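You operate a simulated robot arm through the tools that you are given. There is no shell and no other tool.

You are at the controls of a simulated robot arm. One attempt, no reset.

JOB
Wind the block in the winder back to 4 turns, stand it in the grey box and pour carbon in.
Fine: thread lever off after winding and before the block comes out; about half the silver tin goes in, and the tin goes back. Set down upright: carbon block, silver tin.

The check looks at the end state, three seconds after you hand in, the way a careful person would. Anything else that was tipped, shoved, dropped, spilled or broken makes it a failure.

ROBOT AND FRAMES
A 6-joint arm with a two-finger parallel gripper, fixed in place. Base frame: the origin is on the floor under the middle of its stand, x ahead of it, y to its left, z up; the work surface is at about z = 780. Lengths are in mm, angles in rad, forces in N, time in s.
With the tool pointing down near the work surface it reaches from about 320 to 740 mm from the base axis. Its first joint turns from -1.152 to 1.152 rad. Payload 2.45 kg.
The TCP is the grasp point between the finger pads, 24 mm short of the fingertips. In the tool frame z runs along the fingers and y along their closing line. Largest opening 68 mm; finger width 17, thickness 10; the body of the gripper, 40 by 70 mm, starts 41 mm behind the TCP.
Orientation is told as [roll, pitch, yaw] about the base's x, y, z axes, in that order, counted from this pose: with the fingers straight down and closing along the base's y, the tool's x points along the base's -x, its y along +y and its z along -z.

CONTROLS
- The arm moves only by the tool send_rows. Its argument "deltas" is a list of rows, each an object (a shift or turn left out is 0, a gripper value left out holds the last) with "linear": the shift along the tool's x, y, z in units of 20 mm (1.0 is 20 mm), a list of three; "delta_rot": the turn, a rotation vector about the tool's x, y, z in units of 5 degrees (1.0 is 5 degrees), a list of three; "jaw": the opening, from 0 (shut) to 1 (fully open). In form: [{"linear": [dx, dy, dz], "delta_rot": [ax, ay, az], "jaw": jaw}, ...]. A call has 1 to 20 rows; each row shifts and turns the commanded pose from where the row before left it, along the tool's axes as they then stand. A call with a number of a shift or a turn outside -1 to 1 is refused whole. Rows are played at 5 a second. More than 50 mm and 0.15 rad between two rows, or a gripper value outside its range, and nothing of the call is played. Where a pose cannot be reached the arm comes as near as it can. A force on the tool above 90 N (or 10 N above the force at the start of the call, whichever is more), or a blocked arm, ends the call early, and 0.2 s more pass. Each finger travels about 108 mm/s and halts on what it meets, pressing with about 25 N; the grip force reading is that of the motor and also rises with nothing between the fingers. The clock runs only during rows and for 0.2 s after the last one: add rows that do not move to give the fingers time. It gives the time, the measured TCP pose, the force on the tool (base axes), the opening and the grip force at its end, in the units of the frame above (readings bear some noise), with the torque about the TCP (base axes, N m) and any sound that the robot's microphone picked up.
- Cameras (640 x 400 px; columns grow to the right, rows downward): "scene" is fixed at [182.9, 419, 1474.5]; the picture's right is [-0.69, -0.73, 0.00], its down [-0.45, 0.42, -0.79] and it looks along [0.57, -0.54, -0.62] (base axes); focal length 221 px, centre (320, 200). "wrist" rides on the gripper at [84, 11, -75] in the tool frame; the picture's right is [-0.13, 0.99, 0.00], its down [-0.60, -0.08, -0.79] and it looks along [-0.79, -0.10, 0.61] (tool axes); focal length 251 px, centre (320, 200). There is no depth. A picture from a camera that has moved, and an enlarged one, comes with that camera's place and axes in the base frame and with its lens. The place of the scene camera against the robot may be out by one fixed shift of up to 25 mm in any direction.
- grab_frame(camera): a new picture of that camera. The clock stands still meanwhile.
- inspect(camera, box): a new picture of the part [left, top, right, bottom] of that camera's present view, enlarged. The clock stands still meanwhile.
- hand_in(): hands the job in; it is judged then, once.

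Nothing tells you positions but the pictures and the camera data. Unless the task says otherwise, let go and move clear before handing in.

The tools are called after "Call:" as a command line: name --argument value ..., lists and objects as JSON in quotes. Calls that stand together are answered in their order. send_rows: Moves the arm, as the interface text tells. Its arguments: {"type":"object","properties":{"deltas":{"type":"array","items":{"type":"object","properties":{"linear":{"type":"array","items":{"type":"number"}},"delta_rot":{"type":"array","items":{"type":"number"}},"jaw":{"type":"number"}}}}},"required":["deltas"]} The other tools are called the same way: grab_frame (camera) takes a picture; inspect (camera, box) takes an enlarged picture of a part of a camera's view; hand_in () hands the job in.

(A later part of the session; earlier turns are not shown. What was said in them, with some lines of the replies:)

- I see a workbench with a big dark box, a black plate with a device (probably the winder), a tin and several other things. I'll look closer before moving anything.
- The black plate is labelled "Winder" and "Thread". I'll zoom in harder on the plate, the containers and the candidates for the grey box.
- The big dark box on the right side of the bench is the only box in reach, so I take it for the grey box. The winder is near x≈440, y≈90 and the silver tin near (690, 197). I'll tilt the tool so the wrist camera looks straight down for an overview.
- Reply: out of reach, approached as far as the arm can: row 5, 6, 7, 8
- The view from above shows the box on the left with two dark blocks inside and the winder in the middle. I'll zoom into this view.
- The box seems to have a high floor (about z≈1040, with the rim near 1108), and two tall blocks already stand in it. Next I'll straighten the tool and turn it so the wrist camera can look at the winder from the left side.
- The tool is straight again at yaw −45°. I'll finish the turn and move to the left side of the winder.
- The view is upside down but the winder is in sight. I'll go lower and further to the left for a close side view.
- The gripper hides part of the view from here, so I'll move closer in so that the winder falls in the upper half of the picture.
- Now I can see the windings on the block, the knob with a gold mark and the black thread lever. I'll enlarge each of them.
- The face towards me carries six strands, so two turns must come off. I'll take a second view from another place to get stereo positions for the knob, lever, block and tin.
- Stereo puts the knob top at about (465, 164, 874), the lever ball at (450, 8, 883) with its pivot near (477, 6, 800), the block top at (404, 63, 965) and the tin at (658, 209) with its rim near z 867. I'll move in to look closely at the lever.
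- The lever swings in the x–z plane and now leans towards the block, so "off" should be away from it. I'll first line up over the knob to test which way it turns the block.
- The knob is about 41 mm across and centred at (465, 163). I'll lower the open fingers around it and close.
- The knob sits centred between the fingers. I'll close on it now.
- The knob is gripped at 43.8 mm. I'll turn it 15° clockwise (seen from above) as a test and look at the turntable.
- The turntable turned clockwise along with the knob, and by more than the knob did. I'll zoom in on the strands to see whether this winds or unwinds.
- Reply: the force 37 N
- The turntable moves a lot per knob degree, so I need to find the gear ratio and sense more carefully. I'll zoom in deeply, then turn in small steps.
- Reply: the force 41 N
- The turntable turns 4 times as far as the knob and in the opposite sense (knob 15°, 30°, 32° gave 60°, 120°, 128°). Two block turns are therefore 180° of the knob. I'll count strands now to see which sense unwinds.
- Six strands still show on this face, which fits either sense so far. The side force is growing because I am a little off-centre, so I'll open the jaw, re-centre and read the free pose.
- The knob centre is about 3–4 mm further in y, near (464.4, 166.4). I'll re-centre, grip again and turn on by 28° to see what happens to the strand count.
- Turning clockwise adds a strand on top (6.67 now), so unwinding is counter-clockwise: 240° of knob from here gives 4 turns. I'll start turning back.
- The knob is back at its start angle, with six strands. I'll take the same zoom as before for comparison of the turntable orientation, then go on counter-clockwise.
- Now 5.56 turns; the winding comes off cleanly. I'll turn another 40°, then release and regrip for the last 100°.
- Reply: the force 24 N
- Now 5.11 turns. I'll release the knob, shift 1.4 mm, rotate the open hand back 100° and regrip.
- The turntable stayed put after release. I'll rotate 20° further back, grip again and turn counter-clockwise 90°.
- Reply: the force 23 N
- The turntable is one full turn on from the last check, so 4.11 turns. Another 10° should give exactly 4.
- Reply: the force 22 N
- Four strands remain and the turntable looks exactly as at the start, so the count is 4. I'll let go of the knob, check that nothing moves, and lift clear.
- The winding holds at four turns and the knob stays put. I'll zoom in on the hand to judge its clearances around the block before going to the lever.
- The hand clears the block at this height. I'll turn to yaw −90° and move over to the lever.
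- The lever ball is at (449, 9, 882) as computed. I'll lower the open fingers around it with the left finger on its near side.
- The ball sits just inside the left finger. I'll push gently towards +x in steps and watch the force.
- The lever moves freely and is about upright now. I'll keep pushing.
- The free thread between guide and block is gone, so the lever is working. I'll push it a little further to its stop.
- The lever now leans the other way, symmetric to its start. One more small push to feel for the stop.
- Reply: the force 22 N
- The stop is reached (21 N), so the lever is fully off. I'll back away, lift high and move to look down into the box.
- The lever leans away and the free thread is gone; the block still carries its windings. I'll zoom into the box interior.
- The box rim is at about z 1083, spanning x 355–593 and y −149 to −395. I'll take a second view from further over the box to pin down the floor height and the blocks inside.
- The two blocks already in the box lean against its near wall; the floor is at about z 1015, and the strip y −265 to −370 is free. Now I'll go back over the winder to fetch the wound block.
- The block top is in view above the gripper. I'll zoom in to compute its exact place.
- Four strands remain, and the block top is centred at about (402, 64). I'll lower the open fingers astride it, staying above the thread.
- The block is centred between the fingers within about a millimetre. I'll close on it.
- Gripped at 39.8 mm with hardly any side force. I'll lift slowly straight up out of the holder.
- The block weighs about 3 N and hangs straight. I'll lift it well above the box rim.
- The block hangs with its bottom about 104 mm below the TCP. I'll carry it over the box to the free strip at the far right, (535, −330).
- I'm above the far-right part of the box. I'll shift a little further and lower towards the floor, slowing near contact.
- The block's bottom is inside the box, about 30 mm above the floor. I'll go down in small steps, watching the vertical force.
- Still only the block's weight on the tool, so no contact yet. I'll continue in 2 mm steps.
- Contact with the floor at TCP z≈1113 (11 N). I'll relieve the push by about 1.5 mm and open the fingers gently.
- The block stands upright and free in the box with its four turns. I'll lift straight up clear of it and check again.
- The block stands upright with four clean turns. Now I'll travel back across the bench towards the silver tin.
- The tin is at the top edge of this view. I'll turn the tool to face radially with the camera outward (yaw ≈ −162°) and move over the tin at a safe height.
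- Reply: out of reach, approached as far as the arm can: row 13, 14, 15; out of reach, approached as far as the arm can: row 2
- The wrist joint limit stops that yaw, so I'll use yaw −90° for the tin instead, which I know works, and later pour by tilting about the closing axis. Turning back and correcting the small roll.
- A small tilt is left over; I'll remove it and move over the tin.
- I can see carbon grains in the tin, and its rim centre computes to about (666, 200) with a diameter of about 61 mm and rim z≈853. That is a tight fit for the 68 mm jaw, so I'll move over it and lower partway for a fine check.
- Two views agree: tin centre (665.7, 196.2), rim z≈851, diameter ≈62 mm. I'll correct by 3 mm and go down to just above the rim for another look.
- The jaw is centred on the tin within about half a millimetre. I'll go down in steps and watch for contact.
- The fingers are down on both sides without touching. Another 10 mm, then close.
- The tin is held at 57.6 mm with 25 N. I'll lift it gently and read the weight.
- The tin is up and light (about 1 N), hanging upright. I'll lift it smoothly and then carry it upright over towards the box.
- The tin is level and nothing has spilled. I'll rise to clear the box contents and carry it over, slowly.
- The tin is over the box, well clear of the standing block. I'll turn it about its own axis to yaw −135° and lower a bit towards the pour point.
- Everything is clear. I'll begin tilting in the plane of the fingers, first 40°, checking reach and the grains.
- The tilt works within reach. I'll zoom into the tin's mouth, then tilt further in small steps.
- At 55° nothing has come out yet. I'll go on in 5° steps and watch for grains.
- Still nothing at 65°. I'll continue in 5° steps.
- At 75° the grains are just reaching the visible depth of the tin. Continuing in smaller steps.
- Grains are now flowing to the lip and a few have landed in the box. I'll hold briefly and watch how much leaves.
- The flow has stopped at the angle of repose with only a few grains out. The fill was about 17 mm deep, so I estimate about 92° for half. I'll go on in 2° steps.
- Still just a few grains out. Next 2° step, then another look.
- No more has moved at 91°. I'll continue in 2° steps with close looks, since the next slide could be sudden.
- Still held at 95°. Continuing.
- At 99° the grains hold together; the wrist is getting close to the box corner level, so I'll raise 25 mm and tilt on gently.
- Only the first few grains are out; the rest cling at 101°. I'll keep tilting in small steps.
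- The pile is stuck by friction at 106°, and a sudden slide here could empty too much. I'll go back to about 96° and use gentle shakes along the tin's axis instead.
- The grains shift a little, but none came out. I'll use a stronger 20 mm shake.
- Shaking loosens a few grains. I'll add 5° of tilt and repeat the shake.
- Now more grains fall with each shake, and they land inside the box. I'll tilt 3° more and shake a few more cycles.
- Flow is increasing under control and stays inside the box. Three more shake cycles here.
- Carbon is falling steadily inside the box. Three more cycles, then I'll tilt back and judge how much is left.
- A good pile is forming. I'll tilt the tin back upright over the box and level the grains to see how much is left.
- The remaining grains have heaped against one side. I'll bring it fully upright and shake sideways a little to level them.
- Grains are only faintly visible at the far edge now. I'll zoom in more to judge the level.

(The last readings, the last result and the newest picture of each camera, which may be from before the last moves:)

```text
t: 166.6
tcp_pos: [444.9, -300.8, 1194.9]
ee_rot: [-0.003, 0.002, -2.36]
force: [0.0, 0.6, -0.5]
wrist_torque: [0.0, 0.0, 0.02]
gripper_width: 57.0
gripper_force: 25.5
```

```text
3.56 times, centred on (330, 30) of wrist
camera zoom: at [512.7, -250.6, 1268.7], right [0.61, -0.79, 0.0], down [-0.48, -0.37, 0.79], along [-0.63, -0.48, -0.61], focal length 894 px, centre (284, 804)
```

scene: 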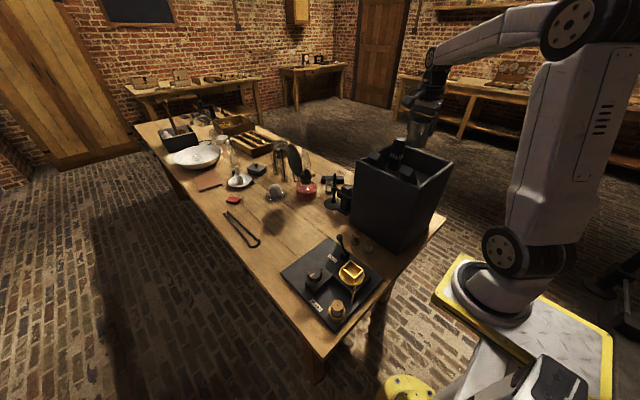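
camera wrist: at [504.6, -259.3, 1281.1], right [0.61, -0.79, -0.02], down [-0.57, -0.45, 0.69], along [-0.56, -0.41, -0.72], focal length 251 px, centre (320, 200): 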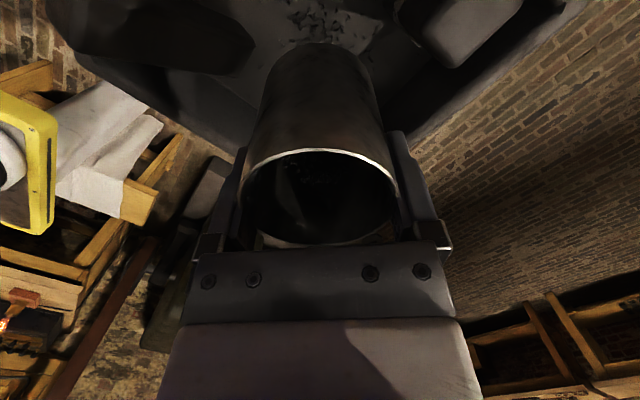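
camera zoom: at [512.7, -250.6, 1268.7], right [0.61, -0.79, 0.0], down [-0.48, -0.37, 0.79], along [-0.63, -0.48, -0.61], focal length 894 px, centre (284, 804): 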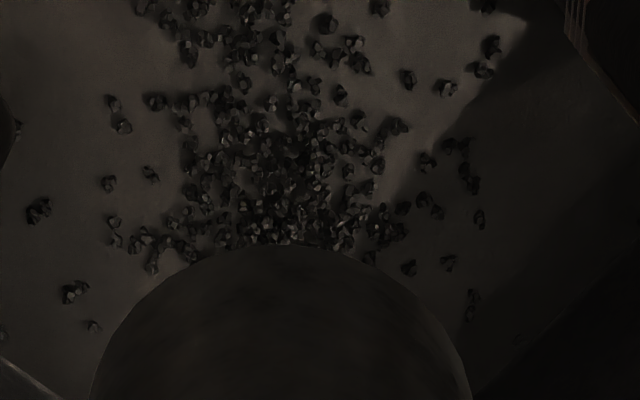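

The floor view shows a lot of carbon already in the box, well inside the walls. I'll raise the tin and shift sideways a bit to see the whole pile.

Call:
send_rows --deltas '[{"linear": [0, 0, -0.5]}, {"linear": [0, 0, -1]}, {"linear": [0, 0, -1]}, {"linear": [0, 0, -0.8]}, {"linear": [0.3, 0.5, 0]}, {"linear": [0.5, 0.8, 0]}, {"linear": [0.5, 0.8, 0]}, {"linear": [0.5, 0.8, 0]}, {"linear": [0.3, 0.5, 0]}, {}]'

Call:
grab_frame --camera "wrist"

Call:
inspect --camera "wrist" --box '[160, 0, 340, 110]'

```text
t: 168.8
tcp_pos: [523.9, -319.8, 1259.6]
ee_rot: [0.0, 0.002, -2.358]
force: [0.3, 0.5, -0.9]
wrist_torque: [0.01, -0.01, 0.02]
gripper_width: 57.0
gripper_force: 25.5
```

```text
taken
camera wrist: at [591.0, -269.1, 1335.1], right [0.61, -0.79, 0.0], down [-0.48, -0.37, 0.79], along [-0.63, -0.48, -0.61], focal length 251 px, centre (320, 200)
```

wrist: 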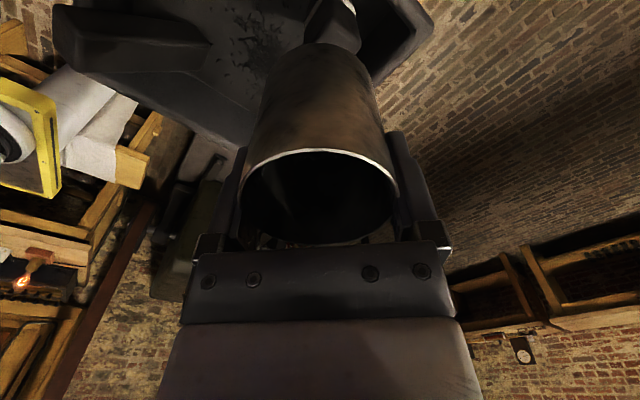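

```text
3.56 times, centred on (250, 55) of wrist
camera zoom: at [591.0, -269.1, 1335.1], right [0.61, -0.79, 0.0], down [-0.48, -0.37, 0.79], along [-0.63, -0.48, -0.61], focal length 894 px, centre (569, 716)
```

zoom: 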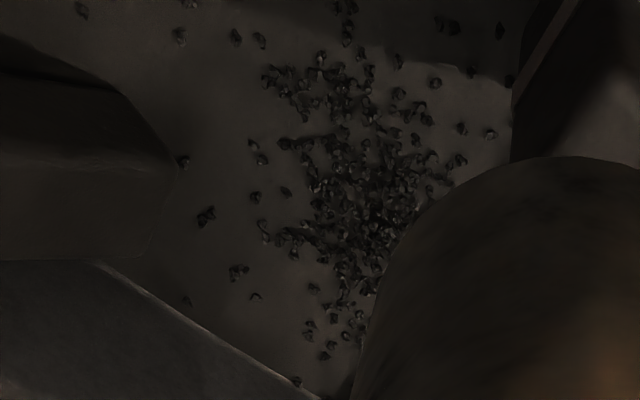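

About 250–300 grains now lie in the box. Before I carry the tin over the bench I'll check that no loose grains sit on the gripper.

Call:
inspect --camera "wrist" --box '[170, 220, 330, 330]'

Call:
inspect --camera "wrist" --box '[310, 220, 470, 330]'

Call:
inspect --camera "scene" --box '[360, 40, 440, 130]'

Call:
inspect --camera "scene" --box '[350, 110, 460, 230]'

```text
3.64 times, centred on (250, 275) of wrist
camera zoom: at [591.0, -269.1, 1335.1], right [0.61, -0.79, 0.0], down [-0.48, -0.37, 0.79], along [-0.63, -0.48, -0.61], focal length 914 px, centre (574, -73)
```

zoom: 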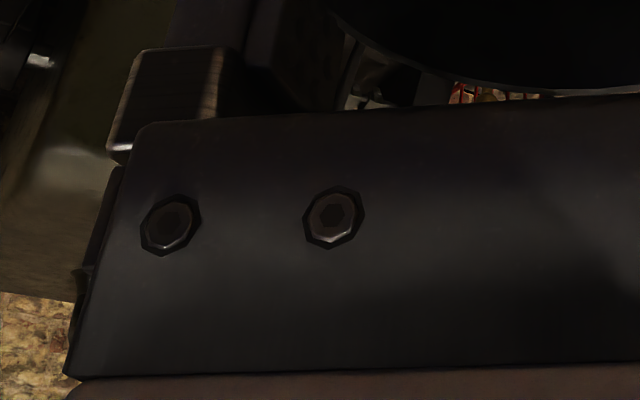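

```text
3.64 times, centred on (390, 275) of wrist
camera zoom: at [591.0, -269.1, 1335.1], right [0.61, -0.79, 0.0], down [-0.48, -0.37, 0.79], along [-0.63, -0.48, -0.61], focal length 914 px, centre (66, -73)
```

zoom: 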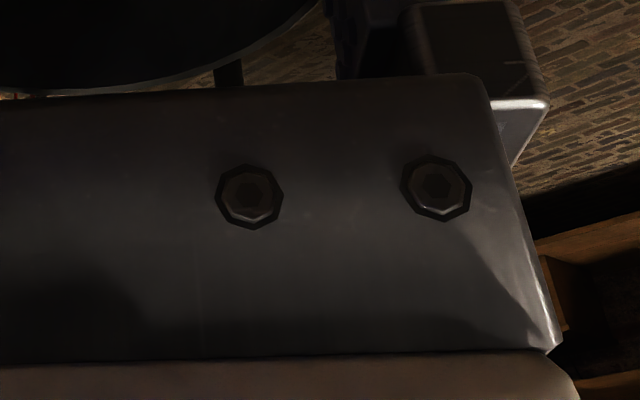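

```text
4.44 times, centred on (400, 85) of scene
camera zoom: at [182.9, 419.0, 1474.5], right [-0.69, -0.73, 0.0], down [-0.45, 0.42, -0.79], along [0.57, -0.54, -0.62], focal length 982 px, centre (-36, 711)
```

zoom: 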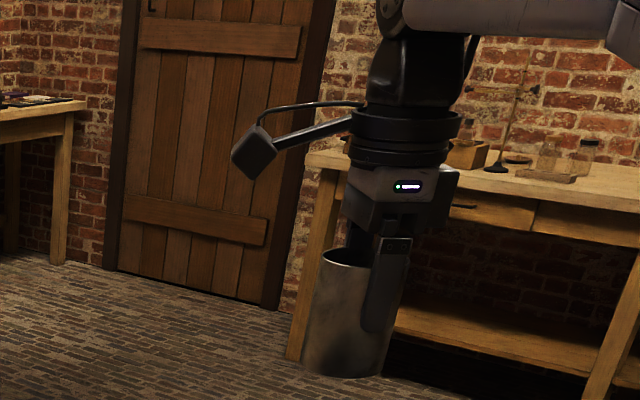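

```text
3.33 times, centred on (405, 170) of scene
camera zoom: at [182.9, 419.0, 1474.5], right [-0.69, -0.73, 0.0], down [-0.45, 0.42, -0.79], along [0.57, -0.54, -0.62], focal length 737 px, centre (37, 300)
```

zoom: 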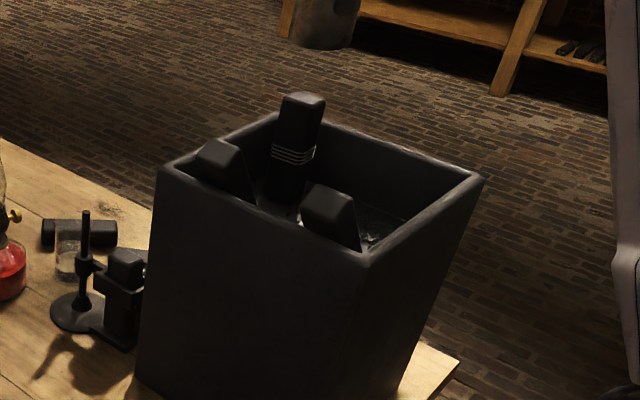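

The gripper and tin are clean and the pile is inside the box. I'll carry the tin back upright towards its place to compare its fill with the first picture.

Call:
send_rows --deltas '[{"delta_rot": [0, 0, -0.5]}, {"delta_rot": [0, 0, -1]}, {"delta_rot": [0, 0, -1]}, {"delta_rot": [0, 0, -1]}, {"delta_rot": [0, 0, -1]}, {"delta_rot": [0, 0, -1]}, {"delta_rot": [0, 0, -1]}, {"delta_rot": [0, 0, -1]}, {"delta_rot": [0, 0, -1]}, {"delta_rot": [0, 0, -0.5]}, {}]'

Call:
send_rows --deltas '[{"linear": [0.5, 0, 0]}, {"linear": [0.9, 0, 0]}, {"linear": [1, 0, 0]}, {"linear": [1, 0, 0]}, {"linear": [1, 0, 0]}, {"linear": [1, 0, 0]}, {"linear": [1, 0, 0]}, {"linear": [1, 0, 0]}, {"linear": [1, 0, 0]}, {"linear": [1, 0, 0]}, {"linear": [1, 0, 0]}, {"linear": [1, 0, 0]}, {"linear": [1, 0, 0]}, {"linear": [1, 0, 0]}, {"linear": [1, 0, 0]}, {"linear": [1, 0, 0]}, {"linear": [1, 0, 0]}, {"linear": [1, 0, 0]}, {"linear": [0.9, 0, 0]}, {"linear": [0.6, 0, 0]}]'

Call:
send_rows --deltas '[{"linear": [0.3, 0.3, 0.5]}, {"linear": [0.5, 0.53, 1]}, {"linear": [0.5, 0.53, 1]}, {"linear": [0.5, 0.53, 1]}, {"linear": [0.5, 0.53, 1]}, {"linear": [0.5, 0.53, 1]}, {"linear": [0.5, 0.53, 1]}, {"linear": [0.5, 0.53, 1]}, {"linear": [0.5, 0.53, 1]}, {"linear": [0.5, 0.53, 1]}, {"linear": [0.5, 0.53, 1]}, {"linear": [0.5, 0.53, 1]}, {"linear": [0.3, 0.53, 0.8]}, {}]'

Call:
grab_frame --camera "wrist"

```text
t: 171.2
tcp_pos: [523.7, -319.3, 1259.9]
ee_rot: [0.001, 0.0, -1.573]
force: [-0.3, 0.6, -1.2]
wrist_torque: [0.02, -0.01, -0.01]
gripper_width: 57.1
gripper_force: 24.8
```

```text
t: 175.4
tcp_pos: [525.0, 58.8, 1260.8]
ee_rot: [-0.001, 0.0, -1.573]
force: [0.6, 0.2, -1.8]
wrist_torque: [0.0, 0.04, 0.0]
gripper_width: 57.0
gripper_force: 25.7
```

```text
t: 178.4
tcp_pos: [659.5, 180.1, 1015.9]
ee_rot: [0.001, 0.003, -1.574]
force: [0.1, -1.2, -2.4]
wrist_torque: [-0.02, 0.0, 0.02]
gripper_width: 57.2
gripper_force: 24.8
```

```text
taken
camera wrist: at [669.6, 264.2, 1090.1], right [0.99, -0.13, 0.0], down [-0.08, -0.61, 0.79], along [-0.1, -0.78, -0.61], focal length 251 px, centre (320, 200)
```

wrist: 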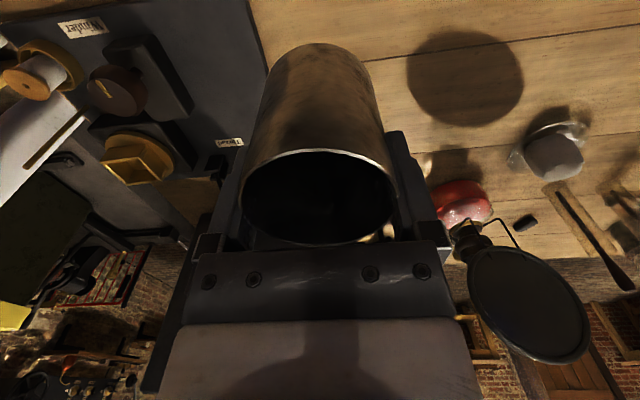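

I'm nearly back over the tin's spot. I'll align exactly with the pick-up position and lower it.

Call:
send_rows --deltas '[{"linear": [0.4, 0.15, 0]}, {"linear": [0.36, 0.155, 0]}, {"linear": [0, 0, 0.6]}, {"linear": [0, 0, 0.9]}, {"linear": [0, 0, 0.9]}, {"linear": [0, 0, 0.9]}, {"linear": [0, 0, 0.9]}, {"linear": [0, 0, 0.9]}, {"linear": [0, 0, 0.9]}, {"linear": [0, 0, 0.9]}, {"linear": [0, 0, 0.6]}, {}]'

Call:
grab_frame --camera "wrist"

```text
t: 181.0
tcp_pos: [664.7, 195.7, 864.8]
ee_rot: [0.003, 0.001, -1.574]
force: [0.9, -0.2, -1.0]
wrist_torque: [0.01, 0.02, -0.01]
gripper_width: 56.9
gripper_force: 25.6
```

```text
taken
camera wrist: at [675.6, 279.3, 940.3], right [0.99, -0.13, 0.0], down [-0.08, -0.61, 0.79], along [-0.1, -0.78, -0.61], focal length 251 px, centre (320, 200)
```

wrist: 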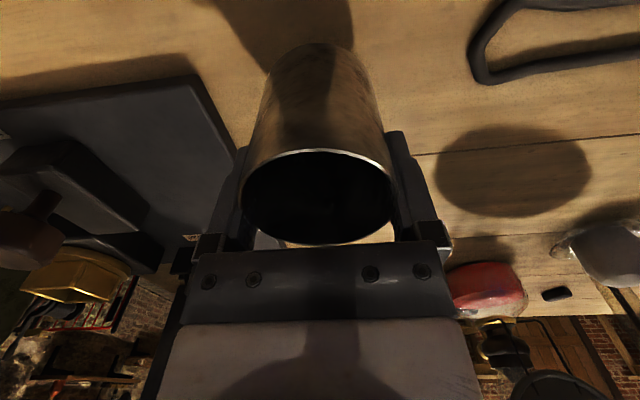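

Aligned with the original spot. I'll check the inside of the tin in this light, then lower the last 26 mm in small steps.

Call:
inspect --camera "wrist" --box '[260, 140, 380, 220]'

Call:
send_rows --deltas '[{"linear": [0, 0, 0.5]}, {"linear": [0, 0, 0.5]}, {}]'

Call:
send_rows --deltas '[{"linear": [0, 0, 0.1]}, {}]'

Call:
send_rows --deltas '[{"linear": [0, 0, 0.1]}, {}]'

```text
5.00 times, centred on (320, 180) of wrist
camera zoom: at [675.6, 279.3, 940.3], right [0.99, -0.13, 0.0], down [-0.08, -0.61, 0.79], along [-0.1, -0.78, -0.61], focal length 1257 px, centre (320, 300)
```

zoom: 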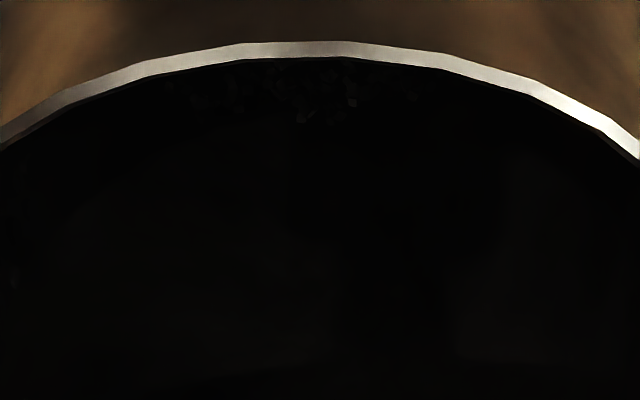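

```text
t: 181.8
tcp_pos: [664.8, 196.0, 846.6]
ee_rot: [0.002, 0.002, -1.574]
force: [0.7, -0.1, -0.4]
wrist_torque: [-0.02, 0.01, 0.01]
gripper_width: 56.7
gripper_force: 24.7
```

```text
t: 182.4
tcp_pos: [664.9, 195.5, 844.6]
ee_rot: [0.001, 0.001, -1.573]
force: [0.1, -0.4, -1.0]
wrist_torque: [0.0, 0.01, -0.03]
gripper_width: 56.7
gripper_force: 24.9
```

```text
t: 183.0
tcp_pos: [663.9, 196.9, 842.0]
ee_rot: [0.001, 0.002, -1.573]
force: [0.9, -0.7, 0.0]
wrist_torque: [-0.01, -0.02, 0.01]
gripper_width: 57.2
gripper_force: 24.0
```

Call:
send_rows --deltas '[{"linear": [0, 0, 0.08]}, {}]'

Call:
send_rows --deltas '[{"linear": [0, 0, 0.06]}, {}]'

```text
t: 183.6
tcp_pos: [663.9, 195.6, 840.4]
ee_rot: [0.0, 0.002, -1.572]
force: [-0.3, 0.6, -1.3]
wrist_torque: [-0.01, 0.02, 0.0]
gripper_width: 57.0
gripper_force: 25.5
```

```text
t: 184.2
tcp_pos: [664.3, 196.6, 841.1]
ee_rot: [0.001, 0.002, -1.572]
force: [-2.1, -2.9, 7.7]
wrist_torque: [-0.03, 0.25, 0.09]
gripper_width: 56.7
gripper_force: 24.8
```

The tin has touched down at its original height. I'll ease off 1 mm, open, and rise straight up.

Call:
send_rows --deltas '[{"linear": [0, 0, -0.06]}, {}]'

Call:
send_rows --deltas '[{"jaw": 0.92}, {}, {"jaw": 1.0}, {}, {}]'

Call:
send_rows --deltas '[{"linear": [0, 0, -0.3]}, {"linear": [0, 0, -0.4]}, {"linear": [0, 0, -0.5]}, {"linear": [0, 0, -0.7]}, {"linear": [0, 0, -0.9]}, {}]'

Call:
grab_frame --camera "wrist"

```text
t: 184.8
tcp_pos: [663.8, 196.7, 840.0]
ee_rot: [0.001, 0.002, -1.573]
force: [-0.4, -0.1, 0.2]
wrist_torque: [0.02, 0.02, 0.01]
gripper_width: 57.0
gripper_force: 25.3
```

```text
t: 186.0
tcp_pos: [663.5, 196.3, 840.8]
ee_rot: [0.001, 0.001, -1.573]
force: [0.1, -0.6, 0.2]
wrist_torque: [0.0, -0.01, 0.02]
gripper_width: 67.9
gripper_force: 0.1
```

```text
t: 187.4
tcp_pos: [664.9, 196.2, 896.4]
ee_rot: [0.002, 0.002, -1.572]
force: [-0.5, 0.2, 0.3]
wrist_torque: [-0.02, -0.01, -0.04]
gripper_width: 68.0
gripper_force: 0.1
```

```text
taken
camera wrist: at [675.8, 279.2, 970.9], right [0.99, -0.13, 0.0], down [-0.08, -0.61, 0.79], along [-0.1, -0.78, -0.61], focal length 251 px, centre (320, 200)
```

wrist: 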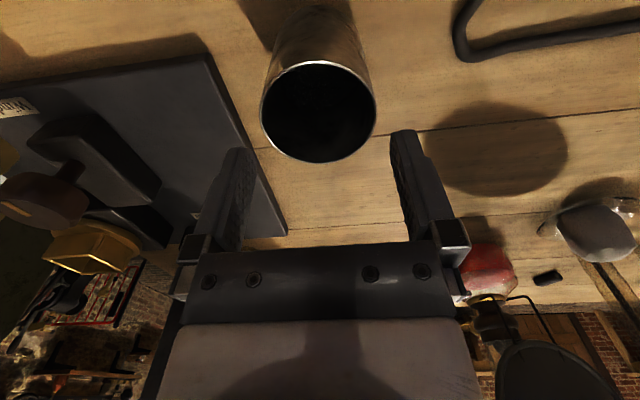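

The tin stands upright where it was. I'll go to the same viewpoint as the first fill picture for a direct comparison.

Call:
send_rows --deltas '[{"linear": [0, 0, -1]}, {"linear": [0, 0, -1]}, {"linear": [0, 0, -1]}, {"linear": [0, 0, -1]}, {"linear": [0.35, -0.15, -0.6]}, {"linear": [0.35, -0.145, -0.525]}, {}]'

Call:
inspect --camera "wrist" --box '[260, 0, 380, 120]'

Call:
inspect --camera "wrist" --box '[290, 10, 370, 70]'

```text
t: 189.0
tcp_pos: [658.4, 209.9, 998.6]
ee_rot: [0.002, 0.001, -1.571]
force: [-0.4, 0.0, -0.1]
wrist_torque: [-0.01, -0.01, -0.01]
gripper_width: 67.9
gripper_force: 0.0
```

```text
3.33 times, centred on (320, 60) of wrist
camera zoom: at [669.8, 293.3, 1073.3], right [0.99, -0.13, 0.0], down [-0.08, -0.61, 0.79], along [-0.1, -0.78, -0.61], focal length 838 px, centre (320, 667)
```

zoom: 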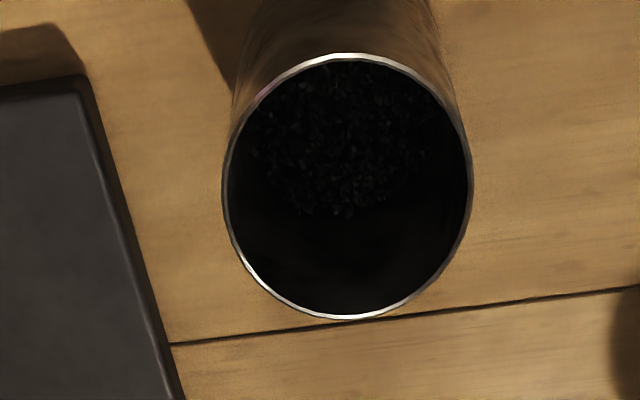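

```text
6.67 times, centred on (330, 40) of wrist
camera zoom: at [669.8, 293.3, 1073.3], right [0.99, -0.13, 0.0], down [-0.08, -0.61, 0.79], along [-0.1, -0.78, -0.61], focal length 1676 px, centre (253, 1267)
```

zoom: 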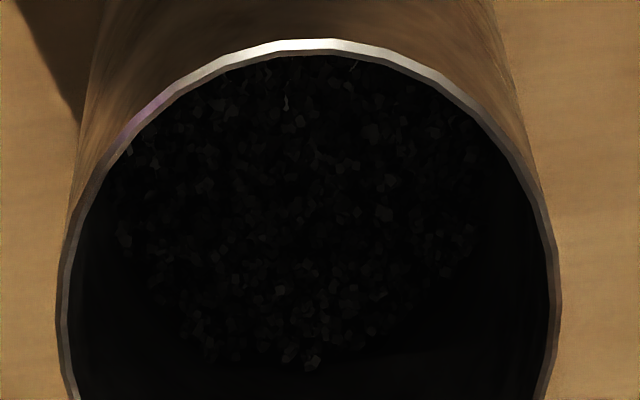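

The far-side level looks much like before, but the grains may be heaped to that side after pouring. I'll look at the level from other directions, first from yaw 0.

Call:
send_rows --deltas '[{"linear": [-0.665, 0.33, 0]}, {"delta_rot": [0, 0, -1]}, {"delta_rot": [0, 0, -1]}, {"delta_rot": [0, 0, -1]}, {"delta_rot": [0, 0, -1]}, {"delta_rot": [0, 0, -1]}, {"delta_rot": [0, 0, -1]}, {"delta_rot": [0, 0, -1]}, {"delta_rot": [0, 0, -1]}, {"delta_rot": [0, 0, -1]}, {"delta_rot": [0, 0, -1]}, {"delta_rot": [0, 0, -1]}, {"delta_rot": [0, 0, -1]}, {"delta_rot": [0, 0, -1]}, {"delta_rot": [0, 0, -1]}, {"delta_rot": [0, 0, -1]}, {"delta_rot": [0, 0, -1]}, {"delta_rot": [0, 0, -1]}, {"delta_rot": [0, 0, -1]}, {}]'

Call:
grab_frame --camera "wrist"

Call:
inspect --camera "wrist" --box '[270, 10, 370, 100]'

```text
t: 193.2
tcp_pos: [665.7, 196.9, 999.8]
ee_rot: [0.001, -0.001, 0.0]
force: [-0.3, -0.7, -0.1]
wrist_torque: [0.01, 0.04, 0.01]
gripper_width: 68.2
gripper_force: 0.1
```

```text
taken
camera wrist: at [581.1, 206.6, 1072.9], right [0.13, 0.99, 0.0], down [0.6, -0.08, 0.79], along [0.79, -0.1, -0.61], focal length 251 px, centre (320, 200)
```

wrist: 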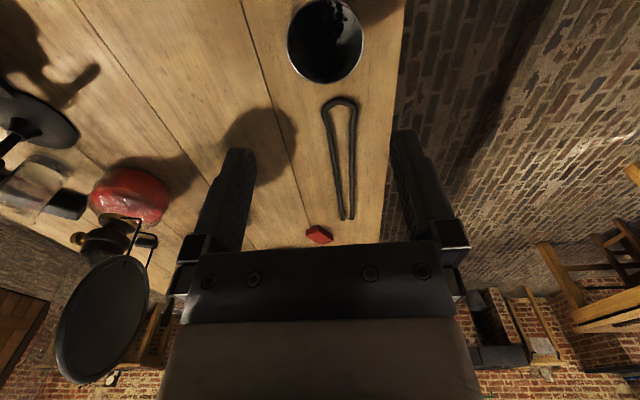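

```text
4.44 times, centred on (320, 55) of wrist
camera zoom: at [581.1, 206.6, 1072.9], right [0.13, 0.99, 0.0], down [0.6, -0.08, 0.79], along [0.79, -0.1, -0.61], focal length 1118 px, centre (320, 844)
```

zoom: 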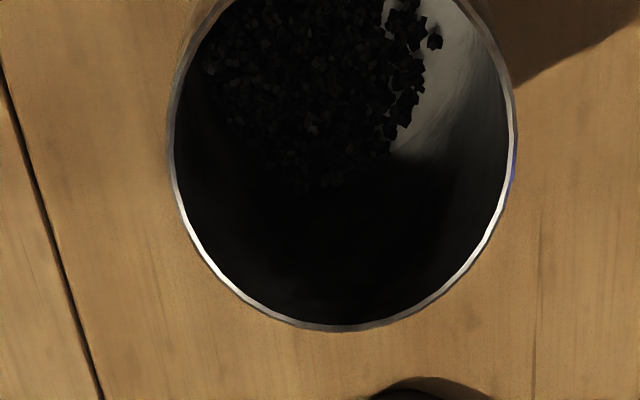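

This view is telling: the remaining grains are heaped to one side and part of the tin's bottom is bare, so a good share is out. I'll zoom in and also look from a steeper angle.

Call:
inspect --camera "wrist" --box '[285, 0, 365, 60]'

Call:
send_rows --deltas '[{"linear": [0.5, 0, -0.3]}, {"linear": [1, 0, -0.5]}, {"linear": [0.7, 0, -0.2]}, {"delta_rot": [0, 1, 0]}, {"delta_rot": [0, 1, 0]}, {"delta_rot": [0, 1, 0]}, {"delta_rot": [0, 1, 0]}, {"delta_rot": [0, 1, 0]}, {}]'

Call:
grab_frame --camera "wrist"

```text
6.67 times, centred on (325, 30) of wrist
camera zoom: at [581.1, 206.6, 1072.9], right [0.13, 0.99, 0.0], down [0.6, -0.08, 0.79], along [0.79, -0.1, -0.61], focal length 1676 px, centre (287, 1333)
```

zoom: 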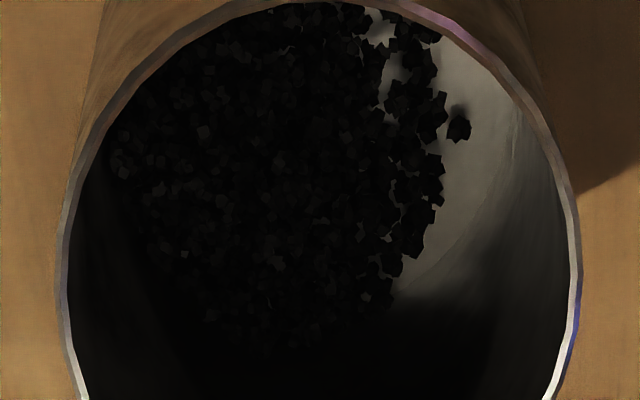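

```text
t: 195.2
tcp_pos: [621.6, 197.0, 1019.7]
ee_rot: [0.004, 0.436, -0.003]
force: [0.4, 0.1, 0.0]
wrist_torque: [0.01, 0.01, 0.01]
gripper_width: 68.1
gripper_force: 0.0
```

```text
taken
camera wrist: at [576.8, 206.7, 1121.7], right [0.12, 0.99, -0.05], down [0.88, -0.08, 0.46], along [0.45, -0.1, -0.88], focal length 251 px, centre (320, 200)
```

wrist: 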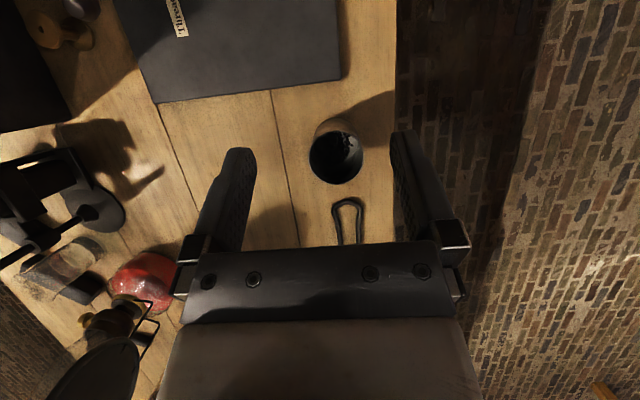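

By my estimate the heap left is roughly 42–50 % of the first fill, so about half has been poured. I'll double-check with this steeper view of the tin and look around the table for stray grains.

Call:
inspect --camera "wrist" --box '[295, 105, 375, 195]'

Call:
inspect --camera "scene" --box '[240, 200, 400, 340]'

Call:
inspect --camera "scene" --box '[340, 130, 460, 260]'

```text
4.44 times, centred on (335, 150) of wrist
camera zoom: at [576.8, 206.7, 1121.7], right [0.12, 0.99, -0.05], down [0.88, -0.08, 0.46], along [0.45, -0.1, -0.88], focal length 1118 px, centre (253, 422)
```

zoom: 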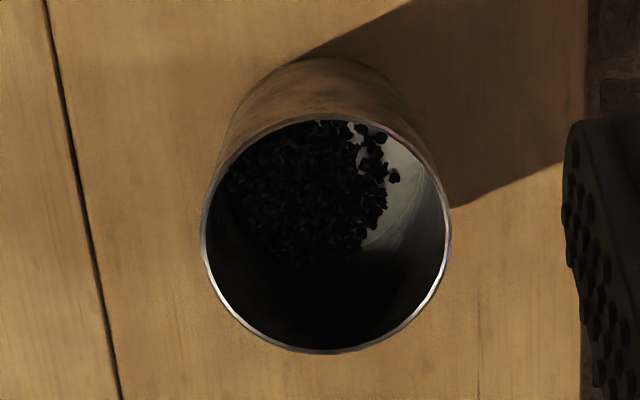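

```text
2.86 times, centred on (320, 270) of scene
camera zoom: at [182.9, 419.0, 1474.5], right [-0.69, -0.73, 0.0], down [-0.45, 0.42, -0.79], along [0.57, -0.54, -0.62], focal length 631 px, centre (320, 0)
```

zoom: 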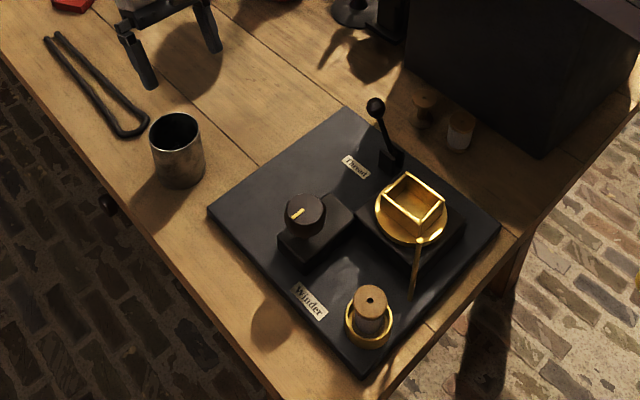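

```text
3.08 times, centred on (400, 195) of scene
camera zoom: at [182.9, 419.0, 1474.5], right [-0.69, -0.73, 0.0], down [-0.45, 0.42, -0.79], along [0.57, -0.54, -0.62], focal length 680 px, centre (74, 215)
```

zoom: 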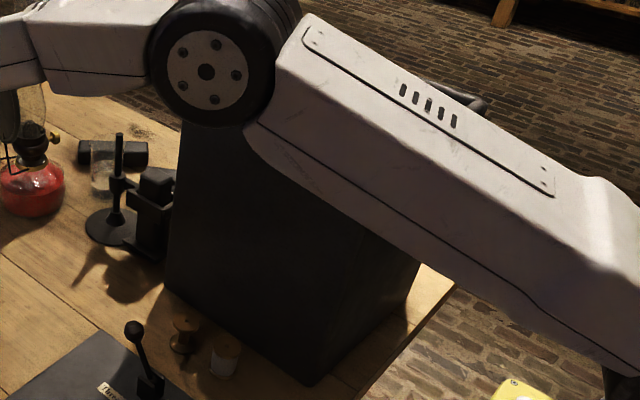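

The table around the winder and tin is clean. I'll now fly the empty hand over the box for a good look at the poured pile from above.

Call:
send_rows --deltas '[{"delta_rot": [0, -1, 0]}, {"delta_rot": [0, -1, 0]}, {"delta_rot": [0, -1, 0]}, {"delta_rot": [0, -1, 0]}, {"delta_rot": [0, -1, 0]}, {"linear": [0.4, 0, -0.95]}, {"linear": [0.4, 0, -0.95]}, {"linear": [0.4, 0, -0.95]}, {"linear": [0.4, 0, -0.95]}, {"linear": [0.4, 0, -0.95]}, {"linear": [0.4, 0, -0.95]}, {"linear": [0.4, 0, -0.95]}, {"linear": [0.4, 0, -0.95]}, {"linear": [0.4, 0, -0.95]}, {"linear": [0.4, 0, -0.95]}, {"linear": [0.4, 0, -0.95]}, {"linear": [0.4, 0, -0.5]}, {}]'

Call:
send_rows --deltas '[{"linear": [0.15, -1, 0]}, {"linear": [0.15, -1, 0]}, {"linear": [0.15, -1, 0]}, {"linear": [0.15, -1, 0]}, {"linear": [0.15, -1, 0]}, {"linear": [0.15, -1, 0]}, {"linear": [0.15, -1, 0]}, {"linear": [0.15, -1, 0]}, {"linear": [0.15, -1, 0]}, {"linear": [0.15, -1, 0]}, {"linear": [0.15, -1, 0]}, {"linear": [0.15, -1, 0]}, {"linear": [0.15, -1, 0]}, {"linear": [0.15, -1, 0]}, {"linear": [0.15, -1, 0]}, {"linear": [0.15, -1, 0]}, {"linear": [0.15, -1, 0]}, {"linear": [0.15, -1, 0]}, {"linear": [0.15, -1, 0]}, {"linear": [0.15, -1, 0]}]'

Call:
send_rows --deltas '[{"linear": [0.15, -1, 0]}, {"linear": [0.15, -1, 0]}, {"linear": [0.15, -1, 0]}, {"linear": [0.15, -1, 0]}, {"linear": [0.15, -1, 0]}, {"linear": [0.15, -1, 0]}, {"delta_rot": [0, 1, 0]}, {"delta_rot": [0, 1, 0]}, {"delta_rot": [0, 1, 0]}, {"delta_rot": [0, 1, 0]}, {"delta_rot": [0, 1, 0]}, {}]'

Call:
grab_frame --camera "wrist"

```text
t: 199.0
tcp_pos: [525.8, 196.0, 1238.8]
ee_rot: [0.003, -0.002, -0.002]
force: [-0.4, 0.2, -0.7]
wrist_torque: [0.02, -0.03, 0.03]
gripper_width: 67.9
gripper_force: 0.1
```

```text
t: 203.2
tcp_pos: [463.5, -203.4, 1236.8]
ee_rot: [0.004, 0.001, -0.002]
force: [0.2, -0.3, -0.3]
wrist_torque: [-0.01, 0.03, 0.04]
gripper_width: 67.8
gripper_force: 0.1
```

```text
t: 205.8
tcp_pos: [445.3, -324.3, 1236.3]
ee_rot: [0.003, 0.436, -0.002]
force: [0.0, 0.5, -0.3]
wrist_torque: [-0.04, 0.05, 0.01]
gripper_width: 68.1
gripper_force: 0.1
```

```text
taken
camera wrist: at [401.6, -313.4, 1339.1], right [0.12, 0.99, -0.05], down [0.88, -0.08, 0.46], along [0.46, -0.1, -0.88], focal length 251 px, centre (320, 200)
```

wrist: 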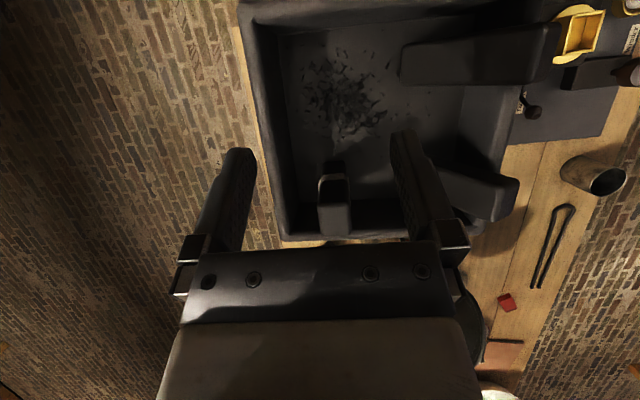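

The whole box is in view, and the pile sits well inside it. I'll zoom in on it and on the rim.

Call:
inspect --camera "wrist" --box '[270, 20, 430, 150]'

Call:
inspect --camera "wrist" --box '[300, 45, 390, 140]'

Call:
inspect --camera "wrist" --box '[280, 130, 420, 240]'

Call:
inspect --camera "wrist" --box '[190, 0, 330, 140]'

```text
3.08 times, centred on (350, 85) of wrist
camera zoom: at [401.6, -313.4, 1339.1], right [0.12, 0.99, -0.05], down [0.88, -0.08, 0.46], along [0.46, -0.1, -0.88], focal length 774 px, centre (228, 554)
```

zoom: 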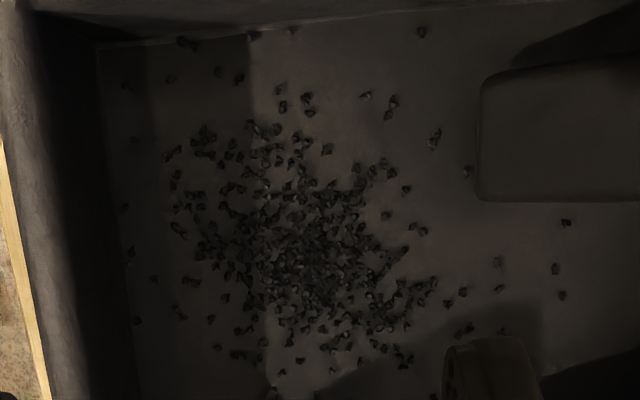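

```text
4.21 times, centred on (345, 92) of wrist
camera zoom: at [401.6, -313.4, 1339.1], right [0.12, 0.99, -0.05], down [0.88, -0.08, 0.46], along [0.46, -0.1, -0.88], focal length 1059 px, centre (215, 653)
```

zoom: 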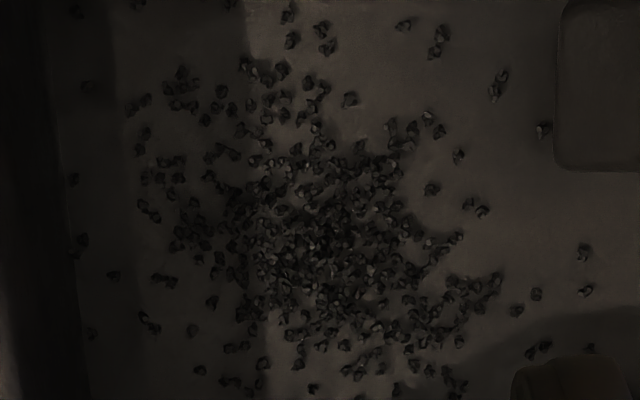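

```text
3.64 times, centred on (350, 185) of wrist
camera zoom: at [401.6, -313.4, 1339.1], right [0.12, 0.99, -0.05], down [0.88, -0.08, 0.46], along [0.46, -0.1, -0.88], focal length 914 px, centre (211, 254)
```

zoom: 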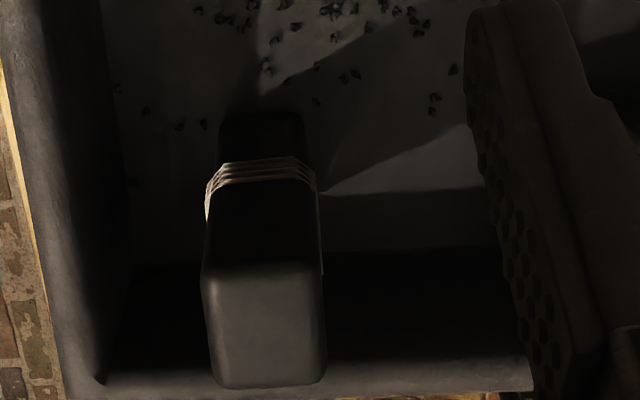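

```text
2.86 times, centred on (260, 70) of wrist
camera zoom: at [401.6, -313.4, 1339.1], right [0.12, 0.99, -0.05], down [0.88, -0.08, 0.46], along [0.46, -0.1, -0.88], focal length 718 px, centre (491, 571)
```

zoom: 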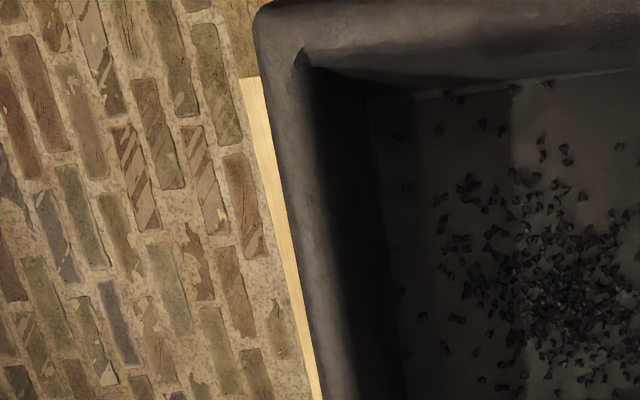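

The pile (roughly 300+ grains) is entirely inside the box, the rim is clean, and the block stands upright with four turns. I'll straighten the tool, move clear, and take a last look.

Call:
send_rows --deltas '[{"delta_rot": [0, -1, 0]}, {"delta_rot": [0, -1, 0]}, {"delta_rot": [0, -1, 0]}, {"delta_rot": [0, -1, 0]}, {"delta_rot": [0, -1, 0]}, {"linear": [0, 0, -1]}, {"linear": [0, 1, -0.2]}, {"linear": [0, 1, 0]}, {"linear": [0, 1, 0]}, {"linear": [0, 1, 0]}, {"linear": [0, 1, 0]}, {"linear": [0, 1, 0]}, {"linear": [0, 1, 0]}, {"linear": [0, 1, 0]}, {"linear": [0, 1, 0]}, {"linear": [0, 1, 0]}, {"linear": [0, 1, 0]}, {"linear": [0, 1, 0]}, {"linear": [0, 1, 0]}, {"linear": [0, 1, 0]}]'

Call:
send_rows --deltas '[{"linear": [0, 1, 0]}, {"linear": [0, 1, 0]}, {"linear": [0, 1, 0]}, {"linear": [0, 1, 0]}, {"linear": [0, 1, 0]}, {}, {}]'

Call:
grab_frame --camera "scene"

Call:
inspect --camera "scene" --box '[340, 110, 460, 250]'

Call:
inspect --camera "scene" --box '[220, 190, 400, 340]'

```text
t: 210.0
tcp_pos: [445.9, -41.7, 1262.1]
ee_rot: [0.002, -0.003, -0.003]
force: [-0.7, 0.2, -0.1]
wrist_torque: [-0.01, 0.01, 0.0]
gripper_width: 68.2
gripper_force: 0.0
```

```text
t: 211.6
tcp_pos: [445.8, 58.4, 1261.3]
ee_rot: [0.002, -0.002, -0.001]
force: [0.5, -0.5, 0.2]
wrist_torque: [-0.02, -0.03, 0.01]
gripper_width: 68.0
gripper_force: 0.1
```

```text
taken
```

scene: 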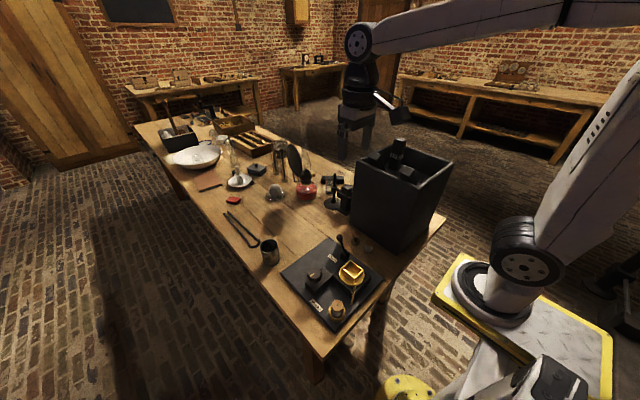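

```text
2.86 times, centred on (400, 180) of scene
camera zoom: at [182.9, 419.0, 1474.5], right [-0.69, -0.73, 0.0], down [-0.45, 0.42, -0.79], along [0.57, -0.54, -0.62], focal length 631 px, centre (91, 257)
```

zoom: 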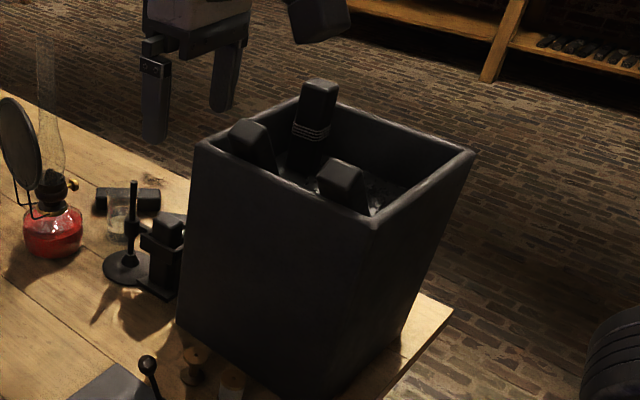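

```text
2.67 times, centred on (310, 265) of scene
camera zoom: at [182.9, 419.0, 1474.5], right [-0.69, -0.73, 0.0], down [-0.45, 0.42, -0.79], along [0.57, -0.54, -0.62], focal length 589 px, centre (347, 27)
```

zoom: 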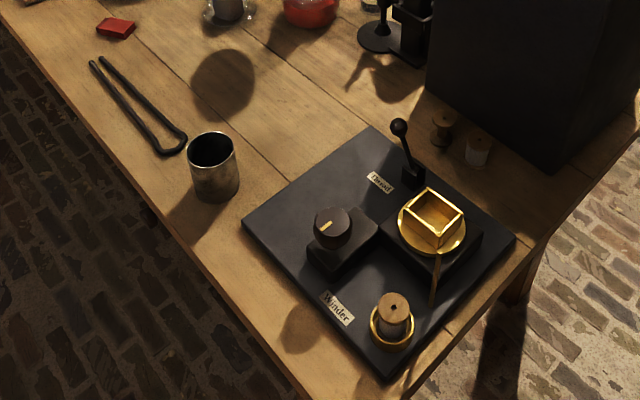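

The end state looks right. The block stands upright in the grey box with four turns and about half of the carbon beside it. The tin is upright in its old place, the lever is off, and nothing else has moved or spilled. Handing in.

Call:
hand_in

```text
The job is handed in.
```

The job is done and handed in; I haven't seen the result of the check.

- **Winding:** the block is back to 4 turns. While finding which way unwinds it, I first turned the knob the wrong way and briefly wound it up to about 6.7 turns. After that I unwound it to four strands with the turntable back at its starting angle.
- **Thread lever:** it went off after the winding and before the block came out, pushed fully to its stop.
- **Block:** it stands upright in the far corner of the grey box, clear of the two blocks already leaning in there.
- **Carbon:** I judged the amount by eye, so "half" is an estimate. About 300 grains are in the box, and the heap left in the tin looked like 42–50% of the original fill. What I could see of the rim and the bench was free of grains.
- **Tin:** it is back upright in its original spot.

The gripper is open and clear of everything.
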